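You operate a simulated robot arm through the tools that you are given. There is no shell and no other tool. Be economical: measure what you need, move in short steps, check, and stop when the job is done.

The job below is to be done with a simulated two-armed robot. You get a single attempt, and the scene is never put back.

## Task
Take the blue cloth from the top shelf of the trolley and lay it out flat on the top of the low rack.

The check looks at the end state, three seconds after you hand in, the way a careful person would. Anything else that was tipped, shoved, dropped, spilled or broken makes it a failure. Flat cloth is picked up by pressing the open fingertips on it (5 to 10 N) and closing them slowly along it; thin cloth reads only 2 to 8 mm in the jaws.

## Robot
Two 7-joint arms with two-finger parallel grippers on one trunk, on a base that drives. Base frame: it is fixed to the floor where the robot stands at the start and does not move with it; the origin is under the middle of the robot, x ahead of it, y to its left, z up; the surface under the hand at the start is at about z = 0.9. Readings come in m, rad, newtons and seconds.
The left shoulder is at the start at [0.07, 0.133, 1.126], the right one opposite. With the tool pointing down near the work surface each hand reaches from about 0.1 to 0.64 m from the robot's upright axis, wherever it stands, measured 20 degrees to its own side. Places, roughly: top of the low rack [0.8, 1.7, 0.8]. Payload 1.57 kg a hand.
Tool frame (each hand has its own): the origin (TCP) lies between the finger pads and is the grasp point; the fingertips stand 0.03 m ahead of it; z points along the fingers, y is the line along which they close. Largest opening 0.08 m; finger width 0.017, thickness 0.012; the body of the gripper, 0.04 by 0.082 m, starts 0.08 m behind the TCP.
Orientation is that of the tool frame in the base frame, as [roll, pitch, yaw] about the fixed x, y, z axes, in that order (R = Rz(yaw) Ry(pitch) Rx(roll)). With the fingers straight down and closing along the base's y, the tool's x points along the base's -x, its y along +y and its z along -z.

## Interface
- The arms move only by the tool servo_tool. It takes "left_steps", "right_steps" or both (then of equal length, played together; a hand with none holds still); each is one flat list of numbers, 6 for each row, row after row: the shift along the tool's x, y, z in m, then the turn, a rotation vector about the tool's x, y, z in degrees. In form: [tx, ty, tz, ax, ay, az, tx, ty, tz, ax, ay, az, ...]. A call has 1 to 8 rows; each row shifts and turns the commanded pose from where the row before left it, along the tool's axes as they then stand. "left_fingers" and "right_fingers" are, for a hand that has rows, the gripper command, from -1 (shut) to 1 (fully open), values between in proportion, set as the call begins (left out, the last holds). Each row takes 0.2 s and may step no farther than 0.05 m and 0.15 rad from the row before; otherwise, or with a gripper value out of range, the whole call is refused. A pose out of reach is approached as far as the arm can. The call stops where the force on the tool passes 40 N (or 10 N more than at its start, if that is more) or the arm is blocked; 0.2 s more then pass. The fingers move at their own pace (about 0.153 m/s each) and stop on an object; they squeeze with about 43 N. The grip force told is the motor's: it shows also when the fingers shut on nothing. Time passes only in rows, and 0.2 s behind the last, so rows that do not move let the fingers close. The reply holds the time, the measured pose of the TCP, the force on the tool along the base axes, the opening and the grip force, in the units named above and with some noise, with the torque about the TCP (base axes, N m) and any sound that the robot's microphone picked up.
- Cameras (640 x 400 px; columns grow to the right, rows downward): "scene" is now at [0.1185, -0.0363, 1.3449]; the picture's right is [-0.44, -0.90, 0.00], its down [-0.58, 0.28, -0.77] and it looks along [0.69, -0.34, -0.64] (base axes); focal length 214 px, centre (320, 200). "left" rides on the left gripper at [0.072, 0.007, -0.122] in its tool frame; the picture's right is [-0.09, 1.00, 0.00], its down [-0.84, -0.08, -0.54] and it looks along [-0.54, -0.05, 0.84] (tool axes); focal length 238 px, centre (320, 200). "right" rides on the right gripper at [0.072, -0.007, -0.122] in its tool frame; the picture's right is [0.09, 1.00, 0.00], its down [-0.84, 0.08, -0.54] and it looks along [-0.54, 0.05, 0.84] (tool axes); focal length 238 px, centre (320, 200). There is no depth. A picture from a camera that has moved, and an enlarged one, comes with that camera's place and axes in the base frame and with its lens. The place of the scene camera against the robot may be out by one fixed shift of up to 0.012 m in any direction.
- grab_frame(camera): a new picture of that camera. It takes no simulated time.
- lift_body(by): slides the trunk up (or, below 0, down) by that many m; the arms and the scene camera ride with it, the base frame stays. It gives what a move gives, with no picture.
- base_move(legs): drives the robot by 1 to 6 legs, each [ahead, left, turn to the left] in m, m and rad, along the robot's own axes; the way and the turn of a leg run together, so that a leg with both is an arc; at most 1.5 m and 3.142 rad a leg. The arms and the cameras ride along, it lands a little off, and it stops where it bumps. It gives what a move gives.
- aim_head(pan, tilt): turns the head with the scene camera to pan (to the left, within 1.501 rad either way) and tilt (down, from -0.506 to 1.204), counted from straight ahead of the robot. It gives what a move gives.
- enlarge(camera, box): a new picture of the part [left, top, right, bottom] of that camera's present view, enlarged. It takes no simulated time.
- job_done(): hands the job in; it is judged then, once.

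Go step by step. Nothing tells you exact positions but the pictures and the camera data: compare them with the known pose of the tool, close in by small moves and look again before you grip or let go. The budget is 120 turns and 100 pictures, counting those below and the enlarged ones. Unless the task says otherwise, let go and move clear before handing in, and close with one line.

The tools are called after ">>>" by a JSON object that holds its "api" and its "payload". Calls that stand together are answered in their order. servo_tool: Moves the arms, as the interface text tells. Its arguments: {"type":"object","properties":{"left_steps":{"type":"array"},"left_fingers":{"type":"number"},"right_steps":{"type":"array"},"right_fingers":{"type":"number"}},"required":[]} The other tools are called the same way: lift_body (by) slides the trunk up or down; base_move (legs) drives the base; aim_head (pan, tilt) turns the head that bears the scene camera; grab_frame (camera) takes a picture; enlarge (camera, box) takes an enlarged picture of a part of a camera's view; job_done () hands the job in.

At the start:

```text
time_s: 0.0
left_tcp_pos: [0.5126, 0.0467, 1.08]
left_orientation: [3.142, 0.001, -3.142]
left_ft_force: [-0.7, -0.6, 0.3]
left_torque: [0.0, 0.02, 0.01]
left_grip_width: 0.08
left_grip_force: 0.0
right_tcp_pos: [0.3804, -0.3835, 1.2204]
right_orientation: [3.141, -0.001, 3.141]
right_ft_force: [0.3, 0.2, -0.9]
right_torque: [-0.03, -0.01, -0.01]
right_grip_width: 0.0802
right_grip_force: 0.1
trunk travel left (down, up): [-0.7, 0.24]
robot x, y, heading: [-0.0016, -0.002, -0.002]
head pan, tilt: [-0.454, 0.698]
```

scene: 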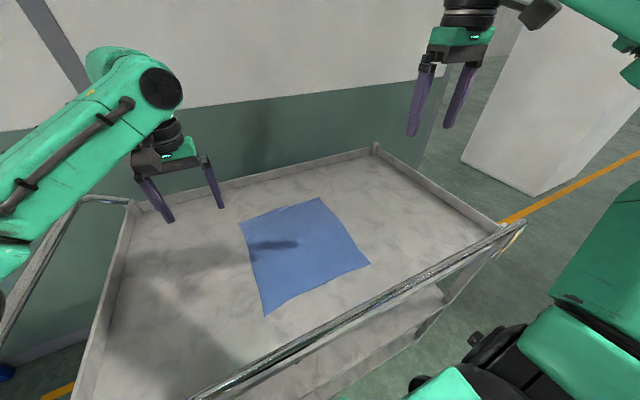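
right: 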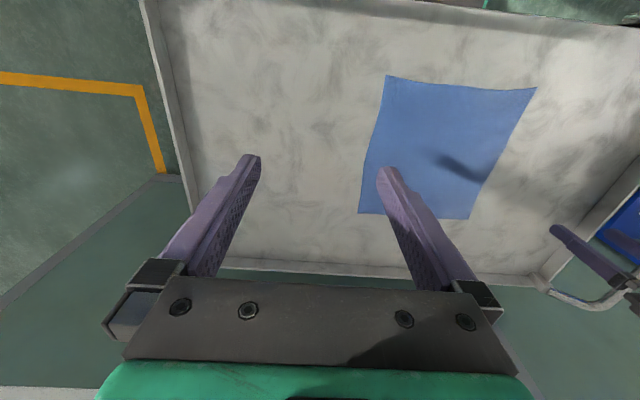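
left: 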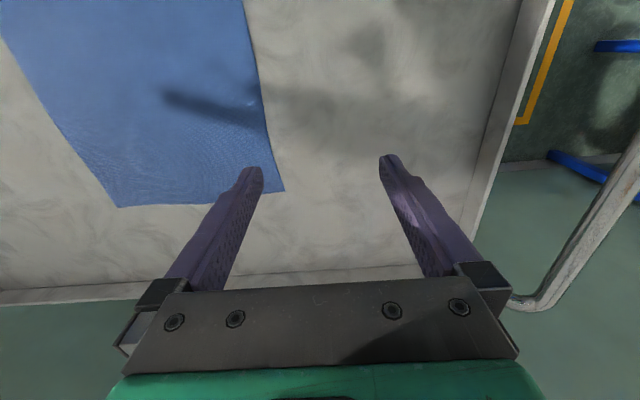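

The blue cloth lies flat on the trolley, roughly x 0.33–0.61 and y −0.28 to −0.02. I'll look towards the rack before touching anything.

>>> {"api": "aim_head", "payload": {"pan": 1.1, "tilt": 0.4}}

>>> {"api": "grab_frame", "payload": {"camera": "scene"}}

```text
time_s: 1.6
left_tcp_pos: [0.5125, 0.0456, 1.0807]
left_orientation: [-3.141, 0.002, -3.14]
left_ft_force: [-1.0, -0.4, 0.4]
left_torque: [0.06, -0.03, 0.0]
left_grip_width: 0.0797
left_grip_force: 0.1
right_tcp_pos: [0.38, -0.3838, 1.2211]
right_orientation: [3.141, 0.001, -3.141]
right_ft_force: [0.1, -0.1, 0.1]
right_torque: [0.01, -0.02, 0.0]
right_grip_width: 0.0803
right_grip_force: 0.1
trunk travel left (down, up): [-0.7, 0.24]
robot x, y, heading: [-0.0022, -0.0027, 0.002]
head pan, tilt: [1.1, 0.4]
```

```text
96 pictures are left
camera scene: at [0.0843, 0.0835, 1.3716], right [0.89, -0.45, 0.0], down [-0.18, -0.35, -0.92], along [0.42, 0.82, -0.39], focal length 214 px, centre (320, 200)
```

scene: 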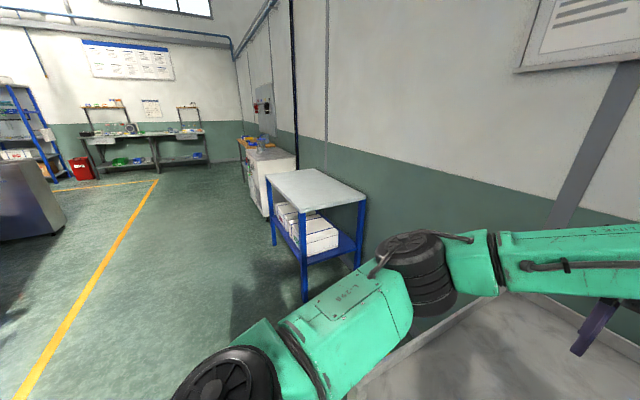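

The low rack is ahead-left, roughly x 0.53–1.0 and y 1.17–2.05, with a clear grey top. My plan is to pinch the cloth's two near corners, lift it, drive to the rack, lay the free edge down first and draw the hands back. Now I'll bring both hands above the near corners.

>>> {"api": "servo_tool", "payload": {"left_steps": [0.03, -0.016, 0.012, 0, 0, 0, 0.03, -0.016, 0.012, 0, 0, 0, 0.03, -0.016, 0.012, 0, 0, 0, 0.03, -0.016, 0.012, 0, 0, 0, 0.03, -0.016, 0.012, 0, 0, 0], "right_steps": [0.004, 0.0256, 0.038, 0, 0, 0, 0.004, 0.0256, 0.038, 0, 0, 0, 0.004, 0.0256, 0.038, 0, 0, 0, 0.004, 0.0256, 0.038, 0, 0, 0, 0.004, 0.0256, 0.038, 0, 0, 0], "left_fingers": 0, "right_fingers": 0}}

>>> {"api": "aim_head", "payload": {"pan": -0.3, "tilt": 0.9}}

>>> {"api": "grab_frame", "payload": {"camera": "scene"}}

```text
time_s: 2.8
left_tcp_pos: [0.3615, -0.0352, 1.0185]
left_orientation: [-3.141, 0.0, -3.14]
left_ft_force: [-0.3, -0.7, -0.6]
left_torque: [-0.01, -0.01, 0.01]
left_grip_width: 0.0403
left_grip_force: 0.0
right_tcp_pos: [0.3601, -0.2528, 1.0319]
right_orientation: [3.141, -0.001, -3.141]
right_ft_force: [-0.9, 0.0, 1.0]
right_torque: [-0.01, -0.02, 0.01]
right_grip_width: 0.0401
right_grip_force: 0.0
trunk travel left (down, up): [-0.7, 0.24]
robot x, y, heading: [0.0004, -0.0009, 0.006]
head pan, tilt: [1.1, 0.4]
```

```text
time_s: 4.4
left_tcp_pos: [0.3618, -0.0349, 1.018]
left_orientation: [-3.142, 0.001, 3.141]
left_ft_force: [0.7, -1.2, 0.4]
left_torque: [0.02, 0.01, -0.01]
left_grip_width: 0.0401
left_grip_force: 0.0
right_tcp_pos: [0.3611, -0.2527, 1.0328]
right_orientation: [-3.141, -0.002, -3.141]
right_ft_force: [-0.2, -0.6, -0.3]
right_torque: [-0.01, 0.01, -0.03]
right_grip_width: 0.04
right_grip_force: 0.0
trunk travel left (down, up): [-0.7, 0.24]
robot x, y, heading: [0.0038, 0.0002, 0.002]
head pan, tilt: [-0.3, 0.901]
```

```text
95 pictures are left
camera scene: at [0.1142, -0.0212, 1.3286], right [-0.3, -0.96, 0.0], down [-0.75, 0.23, -0.62], along [0.59, -0.18, -0.78], focal length 214 px, centre (320, 200)
```

scene: 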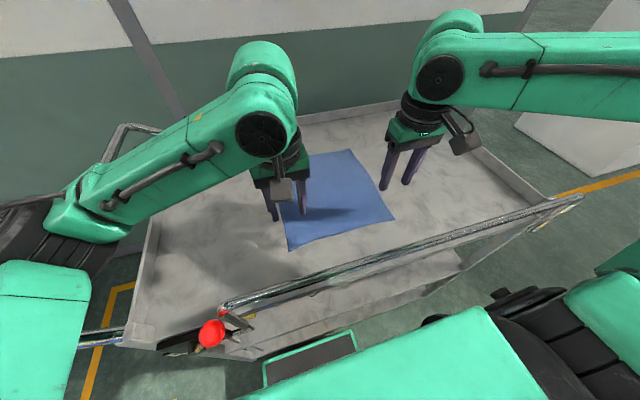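

Both hands are above the near corners, and there's a raised handle bar on the near side that I need to clear. I'll turn the jaws to close along x, with the cameras facing outward.

>>> {"api": "servo_tool", "payload": {"left_steps": [0, 0, 0, 0, 0, 8.4, 0, 0, 0, 0, 0, 8.4, 0, 0, 0, 0, 0, 8.4, 0, 0, 0, 0, 0, 8.4, 0, 0, 0, 0, 0, 8.4, 0, 0, 0, 0, 0, 8.4, 0, 0, 0, 0, 0, 8.4, 0, 0, 0, 0, 0, 8.4], "right_steps": [0, 0, 0, 0, 0, -8.4, 0, 0, 0, 0, 0, -8.4, 0, 0, 0, 0, 0, -8.4, 0, 0, 0, 0, 0, -8.4, 0, 0, 0, 0, 0, -8.4, 0, 0, 0, 0, 0, -8.4, 0, 0, 0, 0, 0, -8.4, 0, 0, 0, 0, 0, -8.4]}}

>>> {"api": "servo_tool", "payload": {"left_steps": [0, 0, 0, 0, 0, 7.6, 0, 0, 0, 0, 0, 7.6, 0, 0, 0, 0, 0, 7.6], "right_steps": [0, 0, 0, 0, 0, -7.6, 0, 0, 0, 0, 0, -7.6, 0, 0, 0, 0, 0, -7.6]}}

>>> {"api": "grab_frame", "payload": {"camera": "left"}}

>>> {"api": "grab_frame", "payload": {"camera": "right"}}

>>> {"api": "grab_frame", "payload": {"camera": "scene"}}

```text
time_s: 6.2
left_tcp_pos: [0.3626, -0.034, 1.0203]
left_orientation: [3.141, -0.002, 1.966]
left_ft_force: [0.4, -0.9, 0.6]
left_torque: [-0.02, -0.03, -0.01]
left_grip_width: 0.04
left_grip_force: 0.0
right_tcp_pos: [0.3608, -0.2546, 1.0303]
right_orientation: [3.141, 0.001, -1.965]
right_ft_force: [-0.4, 0.5, -0.1]
right_torque: [0.03, 0.02, -0.01]
right_grip_width: 0.0401
right_grip_force: 0.0
trunk travel left (down, up): [-0.7, 0.24]
robot x, y, heading: [-0.0018, -0.0014, -0.001]
head pan, tilt: [-0.3, 0.901]
```

```text
time_s: 7.0
left_tcp_pos: [0.364, -0.0342, 1.0199]
left_orientation: [-3.142, -0.002, 1.569]
left_ft_force: [0.2, 0.5, 0.6]
left_torque: [0.0, 0.0, 0.02]
left_grip_width: 0.0398
left_grip_force: 0.0
right_tcp_pos: [0.3593, -0.2535, 1.0307]
right_orientation: [-3.142, 0.0, -1.566]
right_ft_force: [0.6, -0.1, -1.0]
right_torque: [-0.04, -0.03, 0.02]
right_grip_width: 0.04
right_grip_force: 0.1
trunk travel left (down, up): [-0.7, 0.24]
robot x, y, heading: [-0.0006, 0.0027, -0.0]
head pan, tilt: [-0.3, 0.901]
```

```text
94 pictures are left
camera left: at [0.3697, 0.0375, 1.141], right [1.0, -0.09, 0.0], down [-0.08, -0.84, 0.54], along [-0.05, -0.54, -0.84], focal length 238 px, centre (320, 200)
```

left: 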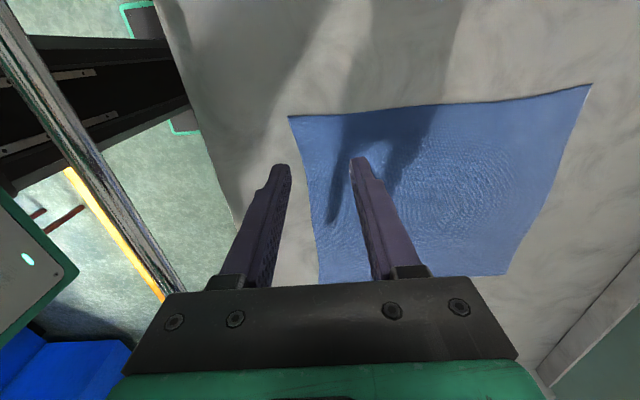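

```text
93 pictures are left
camera right: at [0.367, -0.3265, 1.1541], right [-1.0, -0.1, 0.0], down [-0.08, 0.84, 0.54], along [-0.05, 0.54, -0.84], focal length 238 px, centre (320, 200)
```

right: 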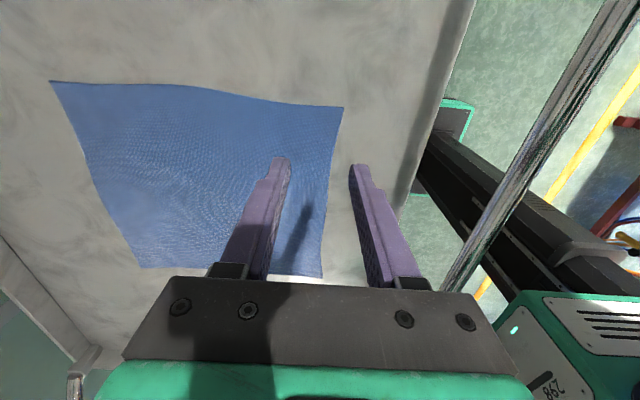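

```text
92 pictures are left
camera scene: at [0.1142, -0.0213, 1.3286], right [-0.3, -0.96, 0.0], down [-0.75, 0.23, -0.62], along [0.59, -0.18, -0.78], focal length 214 px, centre (320, 200)
```

scene: 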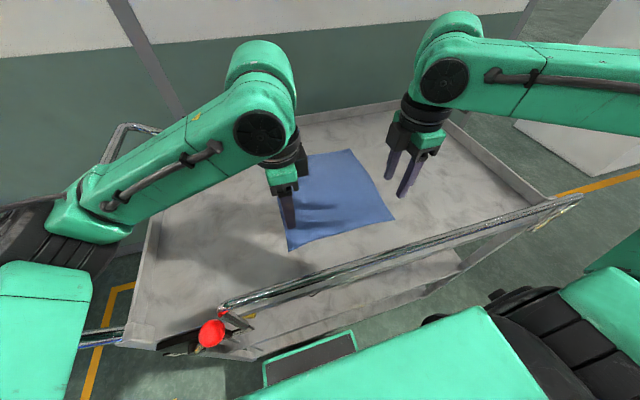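

From both wrist cameras the cloth spans x 0.338–0.62 and y −0.277 to −0.015 at z≈0.90. I'll move the TCPs to x≈0.378, then go down to just above the cloth.

>>> {"api": "servo_tool", "payload": {"left_steps": [0, 0.014, 0, 0, 0, 0, 0, 0, 0.026, 0, 0, 0, 0, 0, 0.026, 0, 0, 0, 0, 0, 0.026, 0, 0, 0], "right_steps": [0, -0.018, 0, 0, 0, 0, 0, 0, 0.03, 0, 0, 0, 0, 0, 0.03, 0, 0, 0, 0, 0, 0.03, 0, 0, 0]}}

>>> {"api": "grab_frame", "payload": {"camera": "left"}}

>>> {"api": "grab_frame", "payload": {"camera": "right"}}

```text
time_s: 8.0
left_tcp_pos: [0.3776, -0.0332, 0.9421]
left_orientation: [3.141, 0.001, 1.572]
left_ft_force: [-0.3, 0.1, 0.5]
left_torque: [0.03, 0.02, 0.02]
left_grip_width: 0.0399
left_grip_force: 0.1
right_tcp_pos: [0.3805, -0.2557, 0.9403]
right_orientation: [3.139, -0.001, -1.572]
right_ft_force: [-0.2, 0.7, -0.5]
right_torque: [-0.01, -0.02, -0.01]
right_grip_width: 0.0402
right_grip_force: 0.0
trunk travel left (down, up): [-0.7, 0.24]
robot x, y, heading: [0.0005, -0.0004, -0.003]
head pan, tilt: [-0.3, 0.901]
```

```text
91 pictures are left
camera left: at [0.3841, 0.0376, 1.0622], right [1.0, -0.09, 0.0], down [-0.08, -0.84, 0.54], along [-0.05, -0.54, -0.84], focal length 238 px, centre (320, 200)
```

left: 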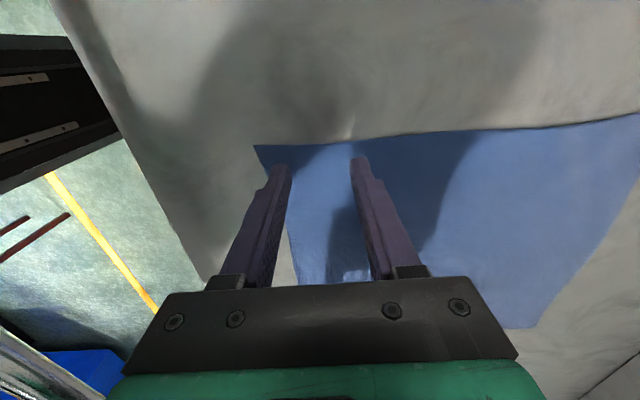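

```text
90 pictures are left
camera right: at [0.3865, -0.327, 1.0635], right [-1.0, -0.09, 0.0], down [-0.08, 0.84, 0.54], along [-0.05, 0.54, -0.84], focal length 238 px, centre (320, 200)
```

right: 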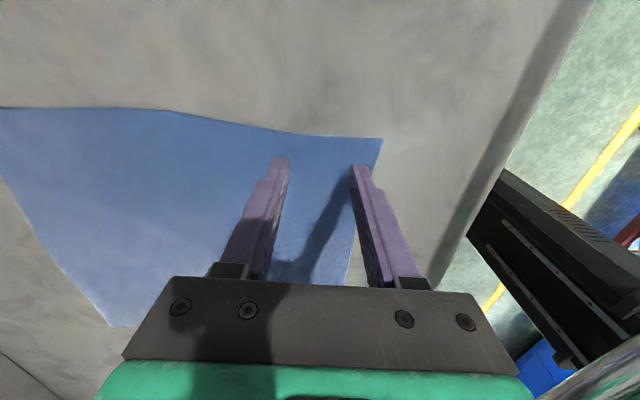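

Both finger pairs are over the cloth just inside the corners. Now I'll lower gently to contact.

>>> {"api": "servo_tool", "payload": {"left_steps": [0, 0, 0.004, 0, 0, 0, 0, 0, 0.004, 0, 0, 0, 0, 0, 0.003, 0, 0, 0], "right_steps": [0, 0, 0.004, 0, 0, 0, 0, 0, 0.003, 0, 0, 0, 0, 0, 0.002, 0, 0, 0]}}

```text
time_s: 8.8
left_tcp_pos: [0.3767, -0.0341, 0.9313]
left_orientation: [3.139, 0.002, 1.572]
left_ft_force: [0.0, 0.0, 6.3]
left_torque: [0.0, 0.11, -0.03]
left_grip_width: 0.0397
left_grip_force: 0.0
right_tcp_pos: [0.3771, -0.2549, 0.9321]
right_orientation: [-3.139, 0.0, -1.57]
right_ft_force: [-0.1, 0.3, -0.1]
right_torque: [0.0, -0.02, 0.0]
right_grip_width: 0.0399
right_grip_force: 0.0
trunk travel left (down, up): [-0.7, 0.24]
robot x, y, heading: [0.0035, -0.0012, -0.004]
head pan, tilt: [-0.3, 0.901]
```

The left hand is in contact at 6 N and the right isn't there yet, so I'll lower the right a little more.

>>> {"api": "servo_tool", "payload": {"right_steps": [0, 0, 0.001, 0, 0, 0, 0, 0, 0.001, 0, 0, 0]}}

```text
time_s: 9.4
left_tcp_pos: [0.3764, -0.0341, 0.9312]
left_orientation: [3.139, 0.0, 1.571]
left_ft_force: [0.8, 0.0, 5.7]
left_torque: [0.01, 0.08, -0.02]
left_grip_width: 0.0398
left_grip_force: 0.0
right_tcp_pos: [0.3771, -0.2543, 0.932]
right_orientation: [-3.136, -0.002, -1.57]
right_ft_force: [0.7, -2.8, 14.7]
right_torque: [-0.1, 0.4, 0.06]
right_grip_width: 0.039
right_grip_force: 0.1
trunk travel left (down, up): [-0.7, 0.24]
robot x, y, heading: [0.0021, 0.0017, 0.003]
head pan, tilt: [-0.3, 0.901]
```

The right hand is pressing a bit hard at 15 N. I'll ease it off and start closing slowly.

>>> {"api": "servo_tool", "payload": {"left_steps": [0, 0, 0.0002, 0, 0, 0, 0, 0, 0, 0, 0, 0], "right_steps": [0, 0, -0.0006, 0, 0, 0, 0, 0, 0, 0, 0, 0], "left_fingers": -0.25, "right_fingers": -0.25}}

>>> {"api": "grab_frame", "payload": {"camera": "left"}}

>>> {"api": "grab_frame", "payload": {"camera": "right"}}

```text
time_s: 10.0
left_tcp_pos: [0.3762, -0.0335, 0.9306]
left_orientation: [3.139, -0.002, 1.569]
left_ft_force: [0.2, 0.2, 6.4]
left_torque: [0.08, 0.07, 0.0]
left_grip_width: 0.0295
left_grip_force: 0.1
right_tcp_pos: [0.3763, -0.2551, 0.9316]
right_orientation: [-3.138, 0.0, -1.571]
right_ft_force: [1.2, -1.8, 13.6]
right_torque: [-0.1, 0.24, 0.06]
right_grip_width: 0.0295
right_grip_force: 0.0
trunk travel left (down, up): [-0.7, 0.24]
robot x, y, heading: [-0.0008, 0.0003, 0.003]
head pan, tilt: [-0.3, 0.901]
```

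```text
89 pictures are left
camera left: at [0.3819, 0.0377, 1.0531], right [1.0, -0.09, 0.0], down [-0.08, -0.84, 0.54], along [-0.05, -0.54, -0.84], focal length 238 px, centre (320, 200)
```

left: 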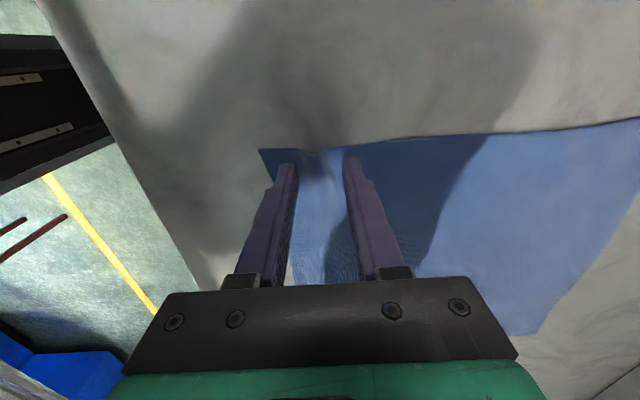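

```text
88 pictures are left
camera right: at [0.3832, -0.3261, 1.0548], right [-1.0, -0.09, 0.0], down [-0.08, 0.84, 0.54], along [-0.05, 0.54, -0.84], focal length 238 px, centre (320, 200)
```

right: 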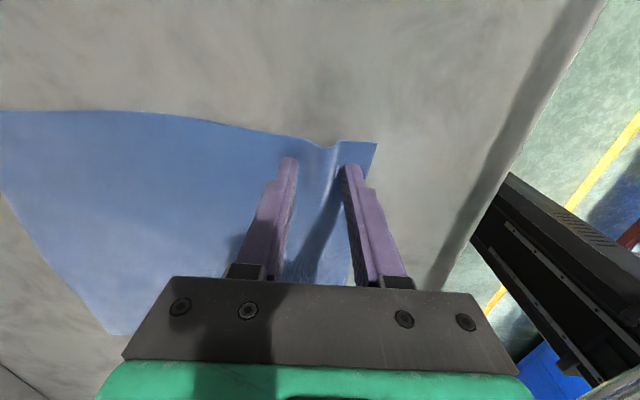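

The cloth is ridging up between the fingers as it should, so I'll carry on closing.

>>> {"api": "servo_tool", "payload": {"left_steps": [0, 0, 0, 0, 0, 0, 0, 0, 0, 0, 0, 0], "right_steps": [0, 0, -0.0002, 0, 0, 0, 0, 0, 0, 0, 0, 0], "left_fingers": -0.55, "right_fingers": -0.55}}

>>> {"api": "servo_tool", "payload": {"left_steps": [0, 0, 0, 0, 0, 0, 0, 0, 0, 0, 0, 0], "right_steps": [0, 0, 0, 0, 0, 0, 0, 0, 0, 0, 0, 0], "left_fingers": -0.8, "right_fingers": -0.8}}

>>> {"api": "servo_tool", "payload": {"left_steps": [0, 0, 0, 0, 0, 0, 0, 0, 0, 0, 0, 0, 0, 0, 0, 0, 0, 0], "right_steps": [0, 0, 0, 0, 0, 0, 0, 0, 0, 0, 0, 0, 0, 0, 0, 0, 0, 0], "left_fingers": -1, "right_fingers": -1}}

>>> {"api": "grab_frame", "payload": {"camera": "left"}}

>>> {"api": "grab_frame", "payload": {"camera": "right"}}

```text
time_s: 10.6
left_tcp_pos: [0.3752, -0.033, 0.9316]
left_orientation: [3.14, 0.002, 1.569]
left_ft_force: [-0.4, 0.1, 8.0]
left_torque: [0.05, 0.03, 0.01]
left_grip_width: 0.0174
left_grip_force: 0.1
right_tcp_pos: [0.3767, -0.2536, 0.9319]
right_orientation: [-3.14, 0.0, -1.571]
right_ft_force: [0.9, 1.2, 12.5]
right_torque: [0.02, 0.13, -0.04]
right_grip_width: 0.0169
right_grip_force: 0.0
trunk travel left (down, up): [-0.7, 0.24]
robot x, y, heading: [-0.0038, 0.0009, 0.004]
head pan, tilt: [-0.3, 0.901]
```

```text
time_s: 11.2
left_tcp_pos: [0.3744, -0.0329, 0.9316]
left_orientation: [3.139, 0.001, 1.571]
left_ft_force: [-0.3, -0.8, 6.8]
left_torque: [0.07, 0.03, -0.02]
left_grip_width: 0.009
left_grip_force: 1.2
right_tcp_pos: [0.3776, -0.2535, 0.9312]
right_orientation: [-3.139, 0.0, -1.572]
right_ft_force: [-0.8, 0.4, 10.8]
right_torque: [0.03, 0.12, -0.02]
right_grip_width: 0.0085
right_grip_force: 0.1
trunk travel left (down, up): [-0.7, 0.24]
robot x, y, heading: [-0.0001, -0.0001, 0.002]
head pan, tilt: [-0.3, 0.901]
```

```text
time_s: 12.0
left_tcp_pos: [0.3754, -0.0332, 0.9321]
left_orientation: [3.14, 0.004, 1.572]
left_ft_force: [1.4, -0.8, 8.3]
left_torque: [0.01, -0.03, 0.03]
left_grip_width: 0.0063
left_grip_force: 25.7
right_tcp_pos: [0.3767, -0.2542, 0.9317]
right_orientation: [-3.141, 0.0, -1.571]
right_ft_force: [-0.4, 1.7, 13.2]
right_torque: [-0.01, 0.06, 0.01]
right_grip_width: 0.0024
right_grip_force: 24.5
trunk travel left (down, up): [-0.7, 0.24]
robot x, y, heading: [-0.0042, 0.0055, 0.003]
head pan, tilt: [-0.3, 0.901]
```

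```text
87 pictures are left
camera left: at [0.3819, 0.038, 1.0532], right [1.0, -0.09, 0.0], down [-0.08, -0.84, 0.54], along [-0.05, -0.54, -0.84], focal length 238 px, centre (320, 200)
```

left: 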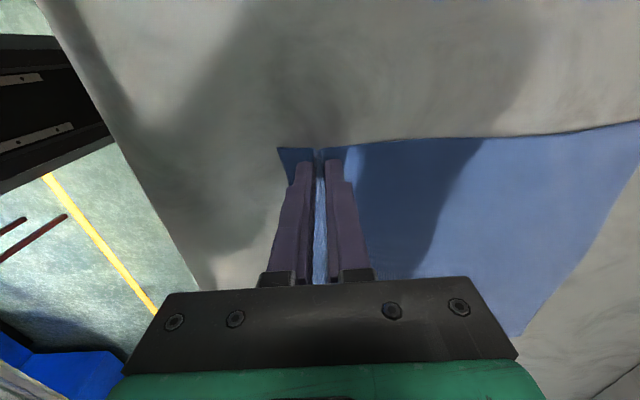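

```text
86 pictures are left
camera right: at [0.3832, -0.3257, 1.0548], right [-1.0, -0.09, 0.0], down [-0.08, 0.84, 0.54], along [-0.05, 0.54, -0.84], focal length 238 px, centre (320, 200)
```

right: 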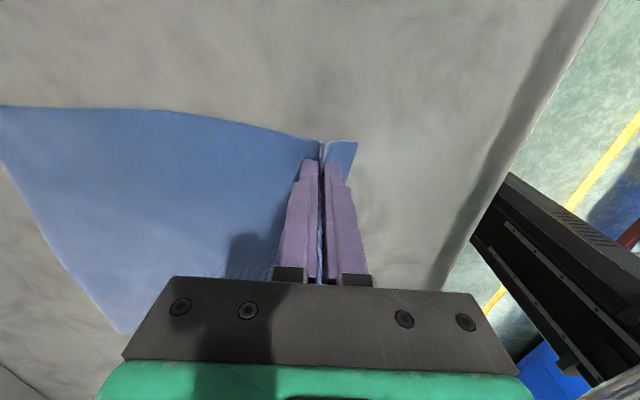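

Both corners are pinched, at 6.3 mm and 2.4 mm. I'll lift a little and check.

>>> {"api": "servo_tool", "payload": {"left_steps": [0, 0, -0.015, 0, 0, 0, 0, 0, -0.02, 0, 0, 0, 0, 0, -0.025, 0, 0, 0, 0, 0, 0, 0, 0, 0], "right_steps": [0, 0, -0.015, 0, 0, 0, 0, 0, -0.02, 0, 0, 0, 0, 0, -0.025, 0, 0, 0, 0, 0, 0, 0, 0, 0]}}

>>> {"api": "grab_frame", "payload": {"camera": "left"}}

>>> {"api": "grab_frame", "payload": {"camera": "right"}}

```text
time_s: 13.0
left_tcp_pos: [0.3774, -0.0346, 0.9919]
left_orientation: [-3.138, 0.0, 1.572]
left_ft_force: [0.6, -1.5, -0.3]
left_torque: [-0.04, -0.01, 0.03]
left_grip_width: 0.0029
left_grip_force: 24.0
right_tcp_pos: [0.3783, -0.2555, 0.9903]
right_orientation: [-3.141, 0.0, -1.572]
right_ft_force: [0.2, 1.0, -0.3]
right_torque: [0.07, 0.0, -0.01]
right_grip_width: 0.0021
right_grip_force: 22.9
trunk travel left (down, up): [-0.7, 0.24]
robot x, y, heading: [-0.0037, -0.0017, 0.006]
head pan, tilt: [-0.3, 0.901]
```

```text
85 pictures are left
camera left: at [0.3846, 0.0371, 1.1122], right [1.0, -0.09, 0.0], down [-0.08, -0.84, 0.54], along [-0.05, -0.54, -0.84], focal length 238 px, centre (320, 200)
```

left: 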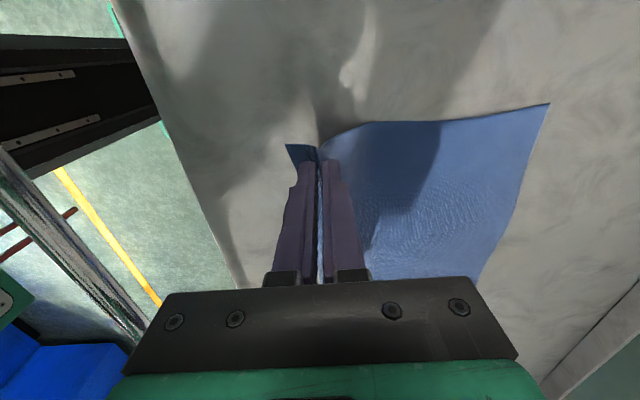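

```text
84 pictures are left
camera right: at [0.3854, -0.3272, 1.1142], right [-1.0, -0.09, 0.0], down [-0.08, 0.84, 0.54], along [-0.05, 0.54, -0.84], focal length 238 px, centre (320, 200)
```

right: 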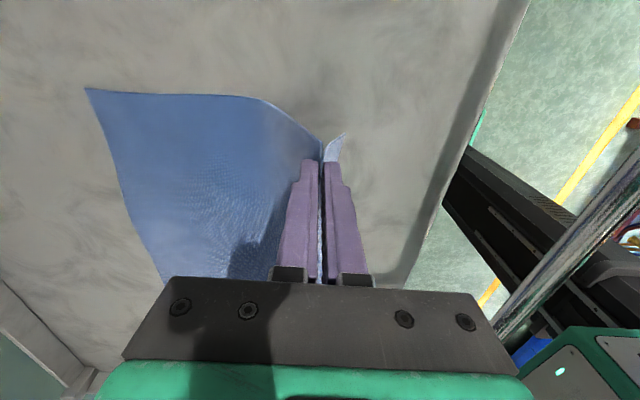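

The grip holds. I'll lift further with the arms and trunk.

>>> {"api": "servo_tool", "payload": {"left_steps": [0, 0, -0.03, 0, 0, 0, 0, 0, -0.03, 0, 0, 0, 0, 0, -0.03, 0, 0, 0, 0, 0, -0.03, 0, 0, 0, 0, 0, -0.03, 0, 0, 0], "right_steps": [0, 0, -0.03, 0, 0, 0, 0, 0, -0.03, 0, 0, 0, 0, 0, -0.03, 0, 0, 0, 0, 0, -0.03, 0, 0, 0, 0, 0, -0.03, 0, 0, 0]}}

>>> {"api": "lift_body", "payload": {"by": 0.23}}

>>> {"api": "grab_frame", "payload": {"camera": "scene"}}

```text
time_s: 14.2
left_tcp_pos: [0.3752, -0.0333, 1.1405]
left_orientation: [-3.141, -0.002, 1.571]
left_ft_force: [0.5, -1.8, -0.2]
left_torque: [-0.03, 0.0, 0.04]
left_grip_width: 0.0029
left_grip_force: 23.7
right_tcp_pos: [0.377, -0.2546, 1.1416]
right_orientation: [3.141, 0.0, -1.569]
right_ft_force: [-0.4, 2.4, -0.3]
right_torque: [0.03, -0.01, -0.01]
right_grip_width: 0.0025
right_grip_force: 23.5
trunk travel left (down, up): [-0.7, 0.24]
robot x, y, heading: [-0.0018, 0.0017, 0.001]
head pan, tilt: [-0.3, 0.901]
```

```text
time_s: 16.6
left_tcp_pos: [0.3768, -0.0338, 1.3689]
left_orientation: [3.141, 0.001, 1.571]
left_ft_force: [-0.1, -2.1, 0.1]
left_torque: [-0.05, 0.03, 0.01]
left_grip_width: 0.003
left_grip_force: 24.0
right_tcp_pos: [0.3774, -0.2552, 1.3707]
right_orientation: [3.141, 0.001, -1.571]
right_ft_force: [0.4, 2.5, 0.6]
right_torque: [0.02, -0.02, 0.01]
right_grip_width: 0.0021
right_grip_force: 24.0
trunk travel left (down, up): [-0.93, 0.01]
robot x, y, heading: [0.0014, 0.0016, -0.003]
head pan, tilt: [-0.3, 0.901]
```

```text
83 pictures are left
camera scene: at [0.1143, -0.0213, 1.5586], right [-0.3, -0.96, 0.0], down [-0.75, 0.23, -0.62], along [0.59, -0.18, -0.78], focal length 214 px, centre (320, 200)
```

scene: 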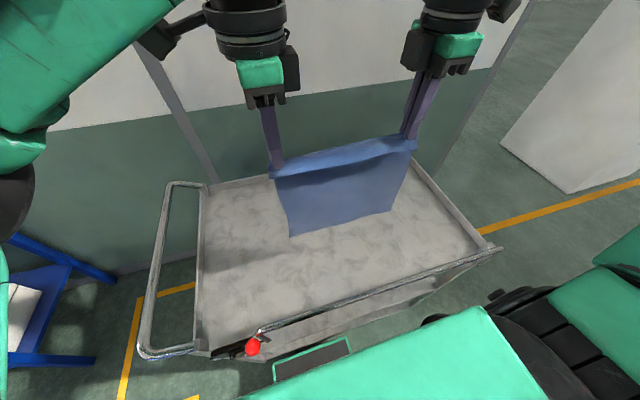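

The cloth hangs cleanly between the hands, clear of the trolley. I'll check the left side and rear before driving.

>>> {"api": "aim_head", "payload": {"pan": 1.45, "tilt": 0.6}}

>>> {"api": "grab_frame", "payload": {"camera": "scene"}}

```text
time_s: 18.4
left_tcp_pos: [0.3765, -0.034, 1.369]
left_orientation: [3.139, 0.0, 1.571]
left_ft_force: [0.2, -1.6, -0.4]
left_torque: [-0.11, 0.01, -0.01]
left_grip_width: 0.003
left_grip_force: 24.6
right_tcp_pos: [0.3774, -0.2554, 1.3715]
right_orientation: [-3.141, 0.001, -1.57]
right_ft_force: [-0.1, 2.5, -0.1]
right_torque: [0.12, 0.02, -0.03]
right_grip_width: 0.0023
right_grip_force: 23.2
trunk travel left (down, up): [-0.93, 0.01]
robot x, y, heading: [-0.001, 0.002, 0.002]
head pan, tilt: [1.45, 0.6]
```

```text
82 pictures are left
camera scene: at [0.0528, 0.0887, 1.5834], right [0.99, -0.12, 0.0], down [-0.07, -0.56, -0.83], along [0.1, 0.82, -0.56], focal length 214 px, centre (320, 200)
```

scene: 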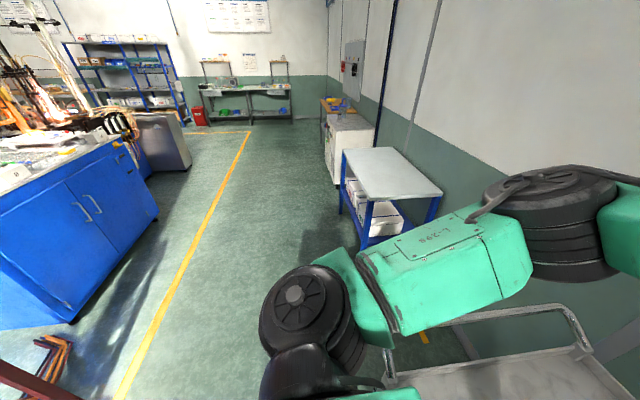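

The way is clear: the rack top is roughly x 0.57–1.07, y 1.2–2.1 and the blue cabinet behind is beyond x −1.5. I'll back off, slide left, then come partway ahead and look.

>>> {"api": "base_move", "payload": {"legs": [[-0.4, 0, 0], [0, 0.85, 0], [0, 0.8, 0]]}}

>>> {"api": "aim_head", "payload": {"pan": -0.3, "tilt": 0.6}}

>>> {"api": "grab_frame", "payload": {"camera": "scene"}}

```text
time_s: 28.9
left_tcp_pos: [-0.0225, 1.6144, 1.3704]
left_orientation: [3.142, -0.001, 1.563]
left_ft_force: [0.5, -3.1, -0.6]
left_torque: [-0.03, -0.01, 0.03]
left_grip_width: 0.003
left_grip_force: 24.3
right_tcp_pos: [-0.0233, 1.3932, 1.3716]
right_orientation: [3.141, 0.002, -1.579]
right_ft_force: [0.2, 1.4, -0.2]
right_torque: [0.1, 0.0, -0.02]
right_grip_width: 0.0025
right_grip_force: 23.8
trunk travel left (down, up): [-0.93, 0.01]
robot x, y, heading: [-0.3994, 1.6533, -0.012]
head pan, tilt: [1.45, 0.6]
```

```text
time_s: 30.7
left_tcp_pos: [-0.0222, 1.6158, 1.3703]
left_orientation: [3.141, 0.0, 1.561]
left_ft_force: [0.2, -3.4, 0.3]
left_torque: [-0.04, 0.0, 0.03]
left_grip_width: 0.003
left_grip_force: 24.3
right_tcp_pos: [-0.0233, 1.3947, 1.371]
right_orientation: [3.141, 0.0, -1.58]
right_ft_force: [1.3, 1.3, -0.8]
right_torque: [0.03, 0.01, -0.01]
right_grip_width: 0.0023
right_grip_force: 23.9
trunk travel left (down, up): [-0.93, 0.01]
robot x, y, heading: [-0.4024, 1.6563, -0.007]
head pan, tilt: [-0.3, 0.6]
```

```text
81 pictures are left
camera scene: at [-0.2719, 1.6269, 1.5834], right [-0.3, -0.95, 0.0], down [-0.54, 0.17, -0.82], along [0.79, -0.25, -0.57], focal length 214 px, centre (320, 200)
```

scene: 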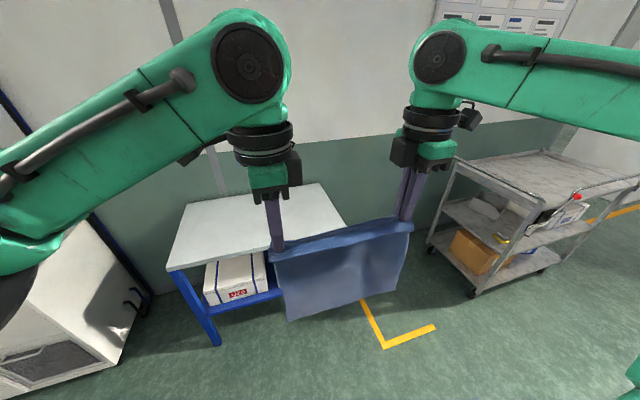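

The rack top is empty and the way to it is clear. I'll drive ahead partway.

>>> {"api": "base_move", "payload": {"legs": [[0.45, 0, 0.007]]}}

>>> {"api": "grab_frame", "payload": {"camera": "left"}}

>>> {"api": "grab_frame", "payload": {"camera": "right"}}

>>> {"api": "grab_frame", "payload": {"camera": "scene"}}

```text
time_s: 33.4
left_tcp_pos: [0.4321, 1.612, 1.3699]
left_orientation: [3.14, 0.001, 1.563]
left_ft_force: [0.3, -1.3, -0.6]
left_torque: [-0.06, -0.07, 0.07]
left_grip_width: 0.0029
left_grip_force: 24.1
right_tcp_pos: [0.4322, 1.389, 1.3714]
right_orientation: [-3.14, 0.0, -1.58]
right_ft_force: [-0.1, 1.2, -0.7]
right_torque: [0.05, -0.02, 0.03]
right_grip_width: 0.0026
right_grip_force: 23.3
trunk travel left (down, up): [-0.93, 0.01]
robot x, y, heading: [0.0577, 1.6458, -0.01]
head pan, tilt: [-0.3, 0.6]
```

```text
80 pictures are left
camera left: at [0.4389, 1.6829, 1.4917], right [0.99, -0.1, 0.0], down [-0.09, -0.84, 0.54], along [-0.05, -0.54, -0.84], focal length 238 px, centre (320, 200)
```

left: 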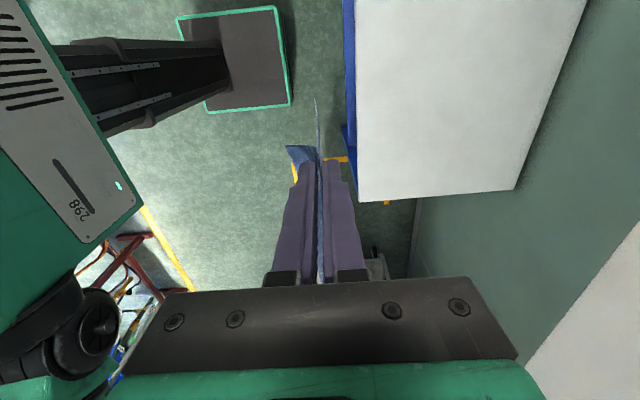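

```text
79 pictures are left
camera right: at [0.4376, 1.3172, 1.4955], right [-1.0, -0.08, 0.0], down [-0.07, 0.84, 0.54], along [-0.04, 0.54, -0.84], focal length 238 px, centre (320, 200)
```

right: 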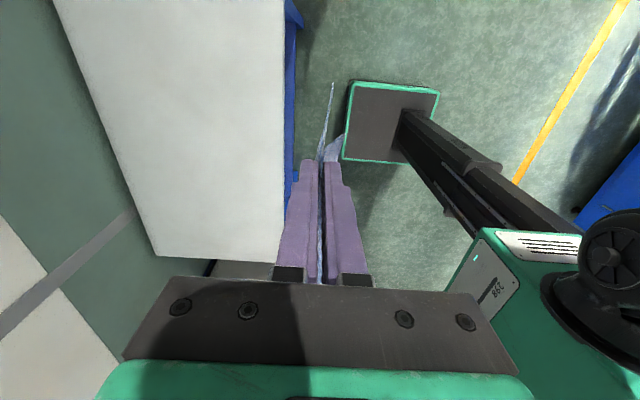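

```text
78 pictures are left
camera scene: at [0.1819, 1.6224, 1.5837], right [-0.3, -0.95, 0.0], down [-0.54, 0.17, -0.83], along [0.79, -0.25, -0.56], focal length 214 px, centre (320, 200)
```

scene: 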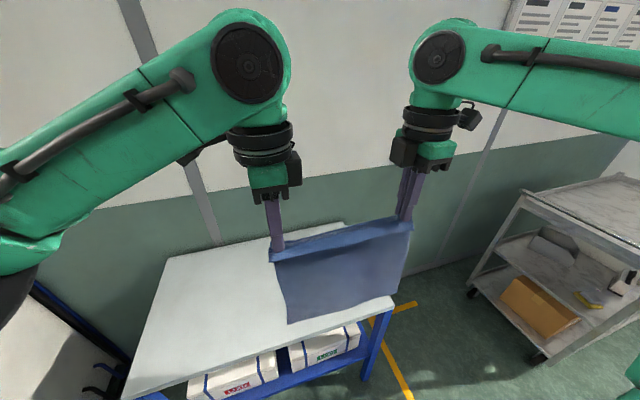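

The rack top is at x≈0.53–1.04, y≈1.215–2.1, z≈0.8. I'll close in to robot x≈0.28, keeping the base front clear of the rack, then reach the hands out over the far part of the top.

>>> {"api": "base_move", "payload": {"legs": [[0.222, 0, 0.01]]}}

>>> {"api": "servo_tool", "payload": {"left_steps": [0.016, 0.036, 0, 0, 0, 0, 0.016, 0.036, 0, 0, 0, 0, 0.016, 0.036, 0, 0, 0, 0, 0.016, 0.036, 0, 0, 0, 0, 0.016, 0.036, 0, 0, 0, 0, 0.016, 0.036, 0, 0, 0, 0], "right_steps": [-0.016, -0.036, 0, 0, 0, 0, -0.016, -0.036, 0, 0, 0, 0, -0.016, -0.036, 0, 0, 0, 0, -0.016, -0.036, 0, 0, 0, 0, -0.016, -0.036, 0, 0, 0, 0, -0.016, -0.036, 0, 0, 0, 0]}}

>>> {"api": "grab_frame", "payload": {"camera": "scene"}}

```text
time_s: 35.1
left_tcp_pos: [0.6551, 1.6142, 1.3706]
left_orientation: [3.138, 0.0, 1.569]
left_ft_force: [-0.2, -2.3, 0.2]
left_torque: [0.0, -0.06, -0.02]
left_grip_width: 0.003
left_grip_force: 24.5
right_tcp_pos: [0.6552, 1.3923, 1.3726]
right_orientation: [-3.138, 0.001, -1.568]
right_ft_force: [-1.0, 1.4, 0.1]
right_torque: [0.04, -0.04, 0.02]
right_grip_width: 0.0025
right_grip_force: 23.5
trunk travel left (down, up): [-0.93, 0.01]
robot x, y, heading: [0.2824, 1.6472, 0.002]
head pan, tilt: [-0.3, 0.6]
```

```text
time_s: 36.5
left_tcp_pos: [0.8321, 1.7098, 1.3582]
left_orientation: [3.14, 0.003, 1.56]
left_ft_force: [-5.0, -31.7, 2.2]
left_torque: [-0.92, 0.09, -0.04]
left_grip_width: 0.0024
left_grip_force: 24.1
left hand out of reach, approached as far as the arm can: row 5, 6
right_tcp_pos: [0.7963, 1.4542, 1.3715]
right_orientation: [-3.136, 0.006, -1.565]
right_ft_force: [4.1, 32.5, -1.7]
right_torque: [0.84, -0.1, -0.03]
right_grip_width: 0.0026
right_grip_force: 24.5
right hand out of reach, approached as far as the arm can: row 4, 5, 6
trunk travel left (down, up): [-0.93, 0.01]
robot x, y, heading: [0.2861, 1.6476, -0.002]
head pan, tilt: [-0.3, 0.6]
```

```text
77 pictures are left
camera scene: at [0.4062, 1.6223, 1.5837], right [-0.3, -0.96, 0.0], down [-0.54, 0.17, -0.83], along [0.79, -0.24, -0.56], focal length 214 px, centre (320, 200)
```

scene: 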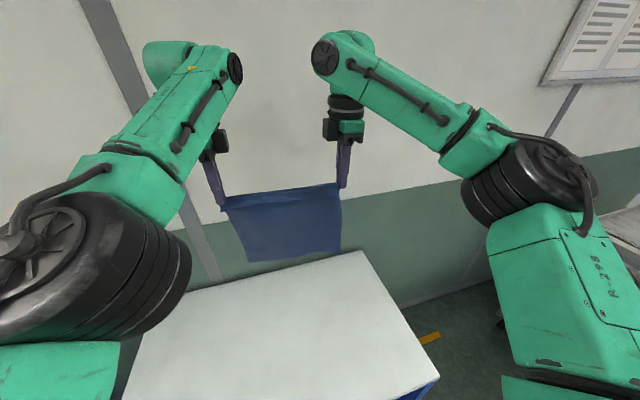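

The arms hit their reach limit at this height and the cloth went taut at 32 N. I'll retreat a little to relax it.

>>> {"api": "servo_tool", "payload": {"left_steps": [-0.01, -0.035, 0, 0, 0, 0, -0.01, -0.035, 0, 0, 0, 0], "right_steps": [0.0, 0.035, 0, 0, 0, 0, 0.0, 0.035, 0, 0, 0, 0]}}

```text
time_s: 37.1
left_tcp_pos: [0.8249, 1.7059, 1.3638]
left_orientation: [3.137, -0.003, 1.576]
left_ft_force: [-0.8, -0.1, -0.2]
left_torque: [0.04, -0.05, -0.02]
left_grip_width: 0.0026
left_grip_force: 24.3
left hand out of reach, approached as far as the arm can: row 1, 2
right_tcp_pos: [0.7245, 1.4463, 1.3697]
right_orientation: [-3.14, 0.0, -1.574]
right_ft_force: [0.3, 0.1, 0.0]
right_torque: [-0.03, -0.05, 0.01]
right_grip_width: 0.0002
right_grip_force: 21.2
trunk travel left (down, up): [-0.93, 0.01]
robot x, y, heading: [0.2826, 1.6474, -0.0]
head pan, tilt: [-0.3, 0.6]
```

The right gripper now reads 0.2 mm, so it may have lost its corner. I'll look.

>>> {"api": "grab_frame", "payload": {"camera": "scene"}}

>>> {"api": "grab_frame", "payload": {"camera": "left"}}

>>> {"api": "grab_frame", "payload": {"camera": "right"}}

```text
76 pictures are left
camera scene: at [0.4047, 1.6207, 1.5838], right [-0.29, -0.96, 0.0], down [-0.54, 0.17, -0.83], along [0.79, -0.24, -0.56], focal length 214 px, centre (320, 200)
```

scene: 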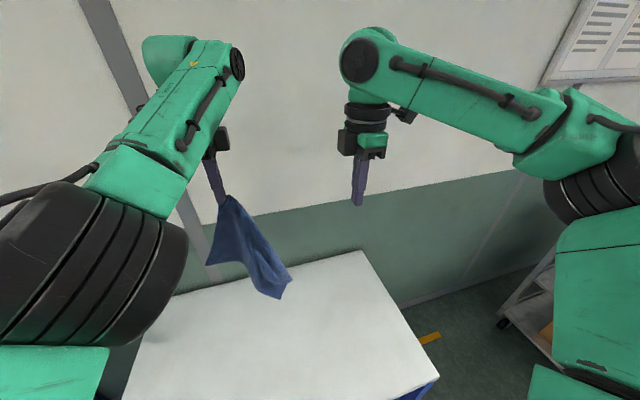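

```text
75 pictures are left
camera left: at [0.8305, 1.7775, 1.486], right [1.0, -0.09, 0.0], down [-0.08, -0.84, 0.54], along [-0.04, -0.54, -0.84], focal length 238 px, centre (320, 200)
```

left: 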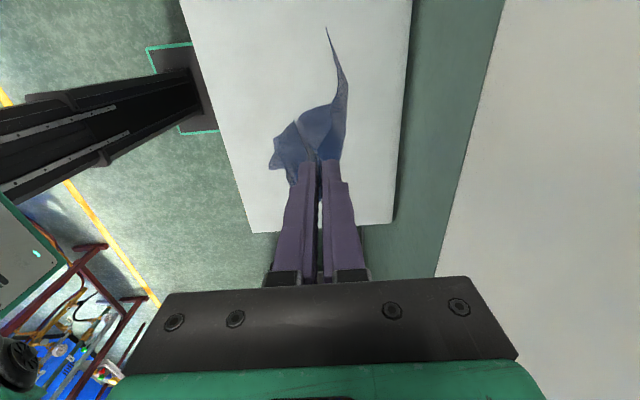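

```text
74 pictures are left
camera right: at [0.7314, 1.3759, 1.4932], right [-1.0, -0.09, 0.0], down [-0.08, 0.84, 0.54], along [-0.05, 0.54, -0.84], focal length 238 px, centre (320, 200)
```

right: 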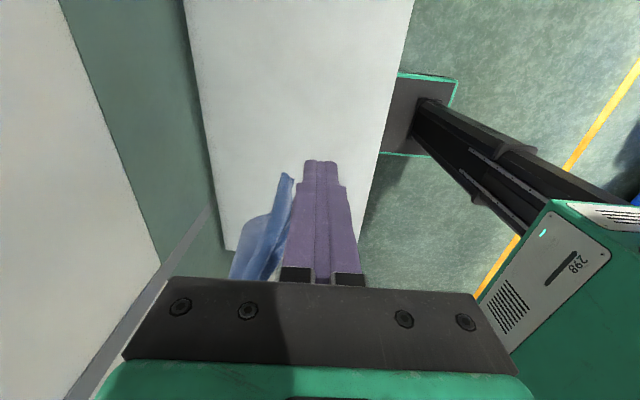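

The left hand still holds its corner and the cloth hangs over the rack, so this is recoverable. I'll move the right hand away, bring the left over the rack, lay the cloth down loosely and then re-grip a second corner.

>>> {"api": "servo_tool", "payload": {"left_steps": [0, -0.02, 0, 0, 0, 0, 0, -0.02, 0, 0, 0, 0, -0.03, 0, 0, 0, 0, 0, -0.03, 0, 0, 0, 0, 0, -0.03, 0, 0, 0, 0, 0], "right_steps": [0.0365, 0.015, 0, 0, 0, 0, 0.0365, 0.015, 0, 0, 0, 0, 0.0365, 0.015, 0, 0, 0, 0, 0.0365, 0.015, 0, 0, 0, 0, 0, 0, 0, 0, 0, 0]}}

```text
time_s: 38.3
left_tcp_pos: [0.8096, 1.6291, 1.3561]
left_orientation: [3.141, -0.002, 1.573]
left_ft_force: [0.1, 0.5, 1.0]
left_torque: [0.03, -0.02, 0.0]
left_grip_width: 0.0027
left_grip_force: 24.4
left hand out of reach, approached as far as the arm can: row 1, 2, 4, 5
right_tcp_pos: [0.6699, 1.3056, 1.3702]
right_orientation: [-3.141, 0.002, -1.569]
right_ft_force: [0.1, -0.8, -0.5]
right_torque: [0.05, -0.03, -0.04]
right_grip_width: 0.0
right_grip_force: 21.2
trunk travel left (down, up): [-0.93, 0.01]
robot x, y, heading: [0.2846, 1.6476, 0.004]
head pan, tilt: [-0.3, 0.6]
```

>>> {"api": "servo_tool", "payload": {"left_steps": [0, -0.02, 0, 0, 0, 0, 0, -0.02, 0, 0, 0, 0, 0, -0.02, 0, 0, 0, 0, -0.02, 0, 0, 0, 0, 0, -0.02, 0, 0, 0, 0, 0]}}

>>> {"api": "lift_body", "payload": {"by": -0.15}}

>>> {"api": "grab_frame", "payload": {"camera": "scene"}}

>>> {"api": "grab_frame", "payload": {"camera": "right"}}

```text
time_s: 39.5
left_tcp_pos: [0.7489, 1.5904, 1.3563]
left_orientation: [-3.139, 0.001, 1.571]
left_ft_force: [0.5, 0.3, 0.6]
left_torque: [0.02, -0.02, 0.03]
left_grip_width: 0.0024
left_grip_force: 23.9
left hand out of reach, approached as far as the arm can: row 1
right_tcp_pos: [0.6714, 1.3076, 1.3695]
right_orientation: [3.141, 0.001, -1.568]
right_ft_force: [0.6, 0.2, -0.1]
right_torque: [0.01, 0.02, -0.03]
right_grip_width: 0.0
right_grip_force: 21.7
trunk travel left (down, up): [-0.93, 0.01]
robot x, y, heading: [0.2797, 1.6473, 0.002]
head pan, tilt: [-0.3, 0.6]
```

```text
time_s: 41.3
left_tcp_pos: [0.7486, 1.5917, 1.2064]
left_orientation: [3.141, 0.001, 1.572]
left_ft_force: [-0.3, 0.1, -0.2]
left_torque: [-0.01, 0.0, 0.0]
left_grip_width: 0.0027
left_grip_force: 23.8
right_tcp_pos: [0.6712, 1.3087, 1.2197]
right_orientation: [-3.141, 0.0, -1.569]
right_ft_force: [0.5, 0.7, 0.3]
right_torque: [0.02, 0.03, 0.0]
right_grip_width: 0.0001
right_grip_force: 21.2
trunk travel left (down, up): [-0.78, 0.16]
robot x, y, heading: [0.2821, 1.6484, 0.002]
head pan, tilt: [-0.3, 0.6]
```

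```text
73 pictures are left
camera scene: at [0.4101, 1.6227, 1.4334], right [-0.29, -0.96, 0.0], down [-0.54, 0.17, -0.82], along [0.79, -0.24, -0.57], focal length 214 px, centre (320, 200)
```

scene: 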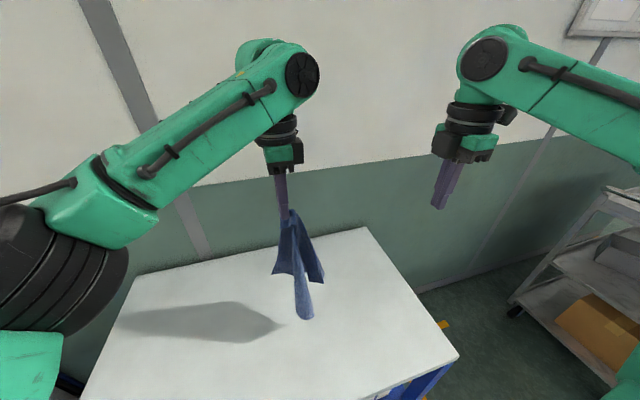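

```text
72 pictures are left
camera right: at [0.6783, 1.2354, 1.3432], right [-1.0, -0.09, 0.0], down [-0.08, 0.84, 0.54], along [-0.05, 0.54, -0.84], focal length 238 px, centre (320, 200)
```

right: 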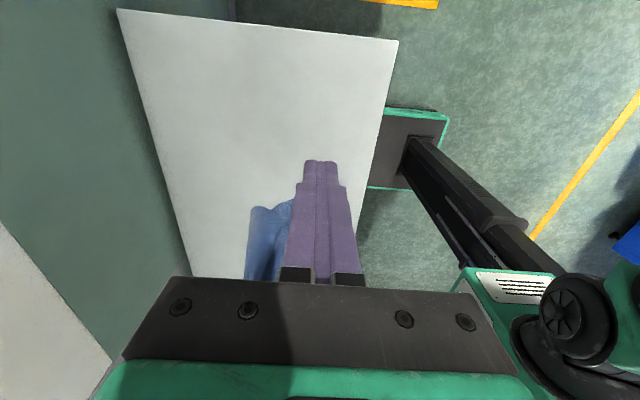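

>>> {"api": "enlarge", "payload": {"camera": "scene", "box": [230, 160, 390, 340]}}

>>> {"api": "grab_frame", "payload": {"camera": "left"}}

```text
2.22 times, centred on (310, 250) of scene
camera zoom: at [0.4101, 1.6227, 1.4334], right [-0.29, -0.96, 0.0], down [-0.54, 0.17, -0.82], along [0.79, -0.24, -0.57], focal length 477 px, centre (342, 89)
```

zoom: 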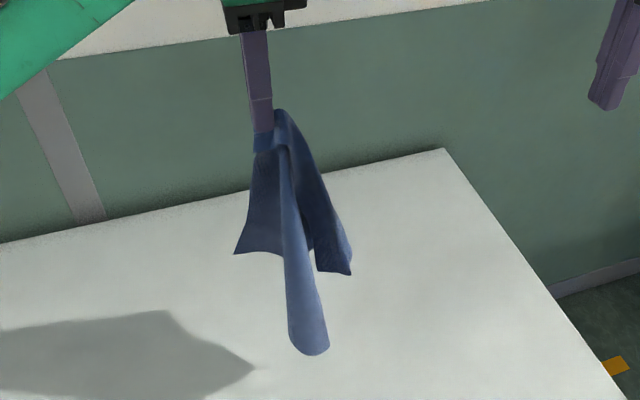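

```text
70 pictures are left
camera left: at [0.7553, 1.6631, 1.328], right [1.0, -0.09, 0.0], down [-0.08, -0.84, 0.54], along [-0.05, -0.54, -0.84], focal length 238 px, centre (320, 200)
```

left: 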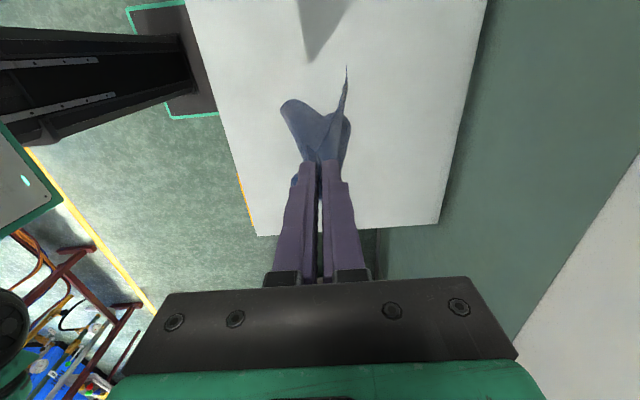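

The cloth hangs as a narrow bundle from the left hand. I'll move it far-right, lower it until the bottom touches, and then draw it back-left along the diagonal as I lower.

>>> {"api": "servo_tool", "payload": {"left_steps": [-0.018, 0.012, 0.01, 0, 0, 0, -0.018, 0.012, 0.01, 0, 0, 0, -0.018, 0.012, 0.01, 0, 0, 0, -0.018, 0.012, 0.01, 0, 0, 0, 0, 0, 0, 0, 0, 0]}}

>>> {"api": "grab_frame", "payload": {"camera": "scene"}}

```text
time_s: 42.5
left_tcp_pos: [0.7787, 1.5493, 1.1817]
left_orientation: [3.139, 0.0, 1.571]
left_ft_force: [-0.1, 1.0, -0.2]
left_torque: [0.04, -0.01, -0.01]
left_grip_width: 0.0024
left_grip_force: 23.9
left hand out of reach, approached as far as the arm can: row 3, 4
right_tcp_pos: [0.6708, 1.3072, 1.2192]
right_orientation: [-3.142, 0.002, -1.569]
right_ft_force: [0.8, 0.1, -0.3]
right_torque: [0.04, 0.02, 0.01]
right_grip_width: 0.0
right_grip_force: 21.4
trunk travel left (down, up): [-0.78, 0.16]
robot x, y, heading: [0.2835, 1.6476, 0.007]
head pan, tilt: [-0.3, 0.6]
```

```text
69 pictures are left
camera scene: at [0.4103, 1.6219, 1.4334], right [-0.29, -0.96, 0.0], down [-0.54, 0.17, -0.82], along [0.79, -0.24, -0.57], focal length 214 px, centre (320, 200)
```

scene: 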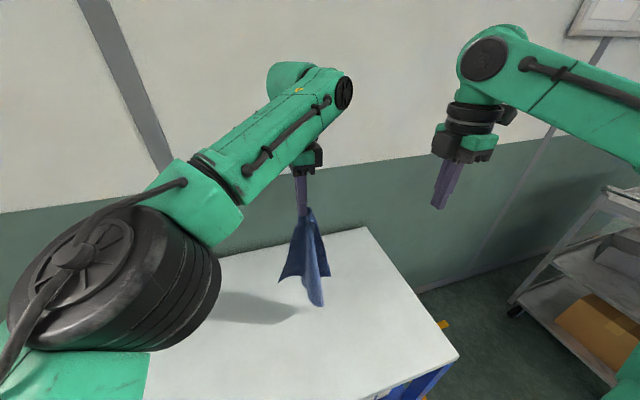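

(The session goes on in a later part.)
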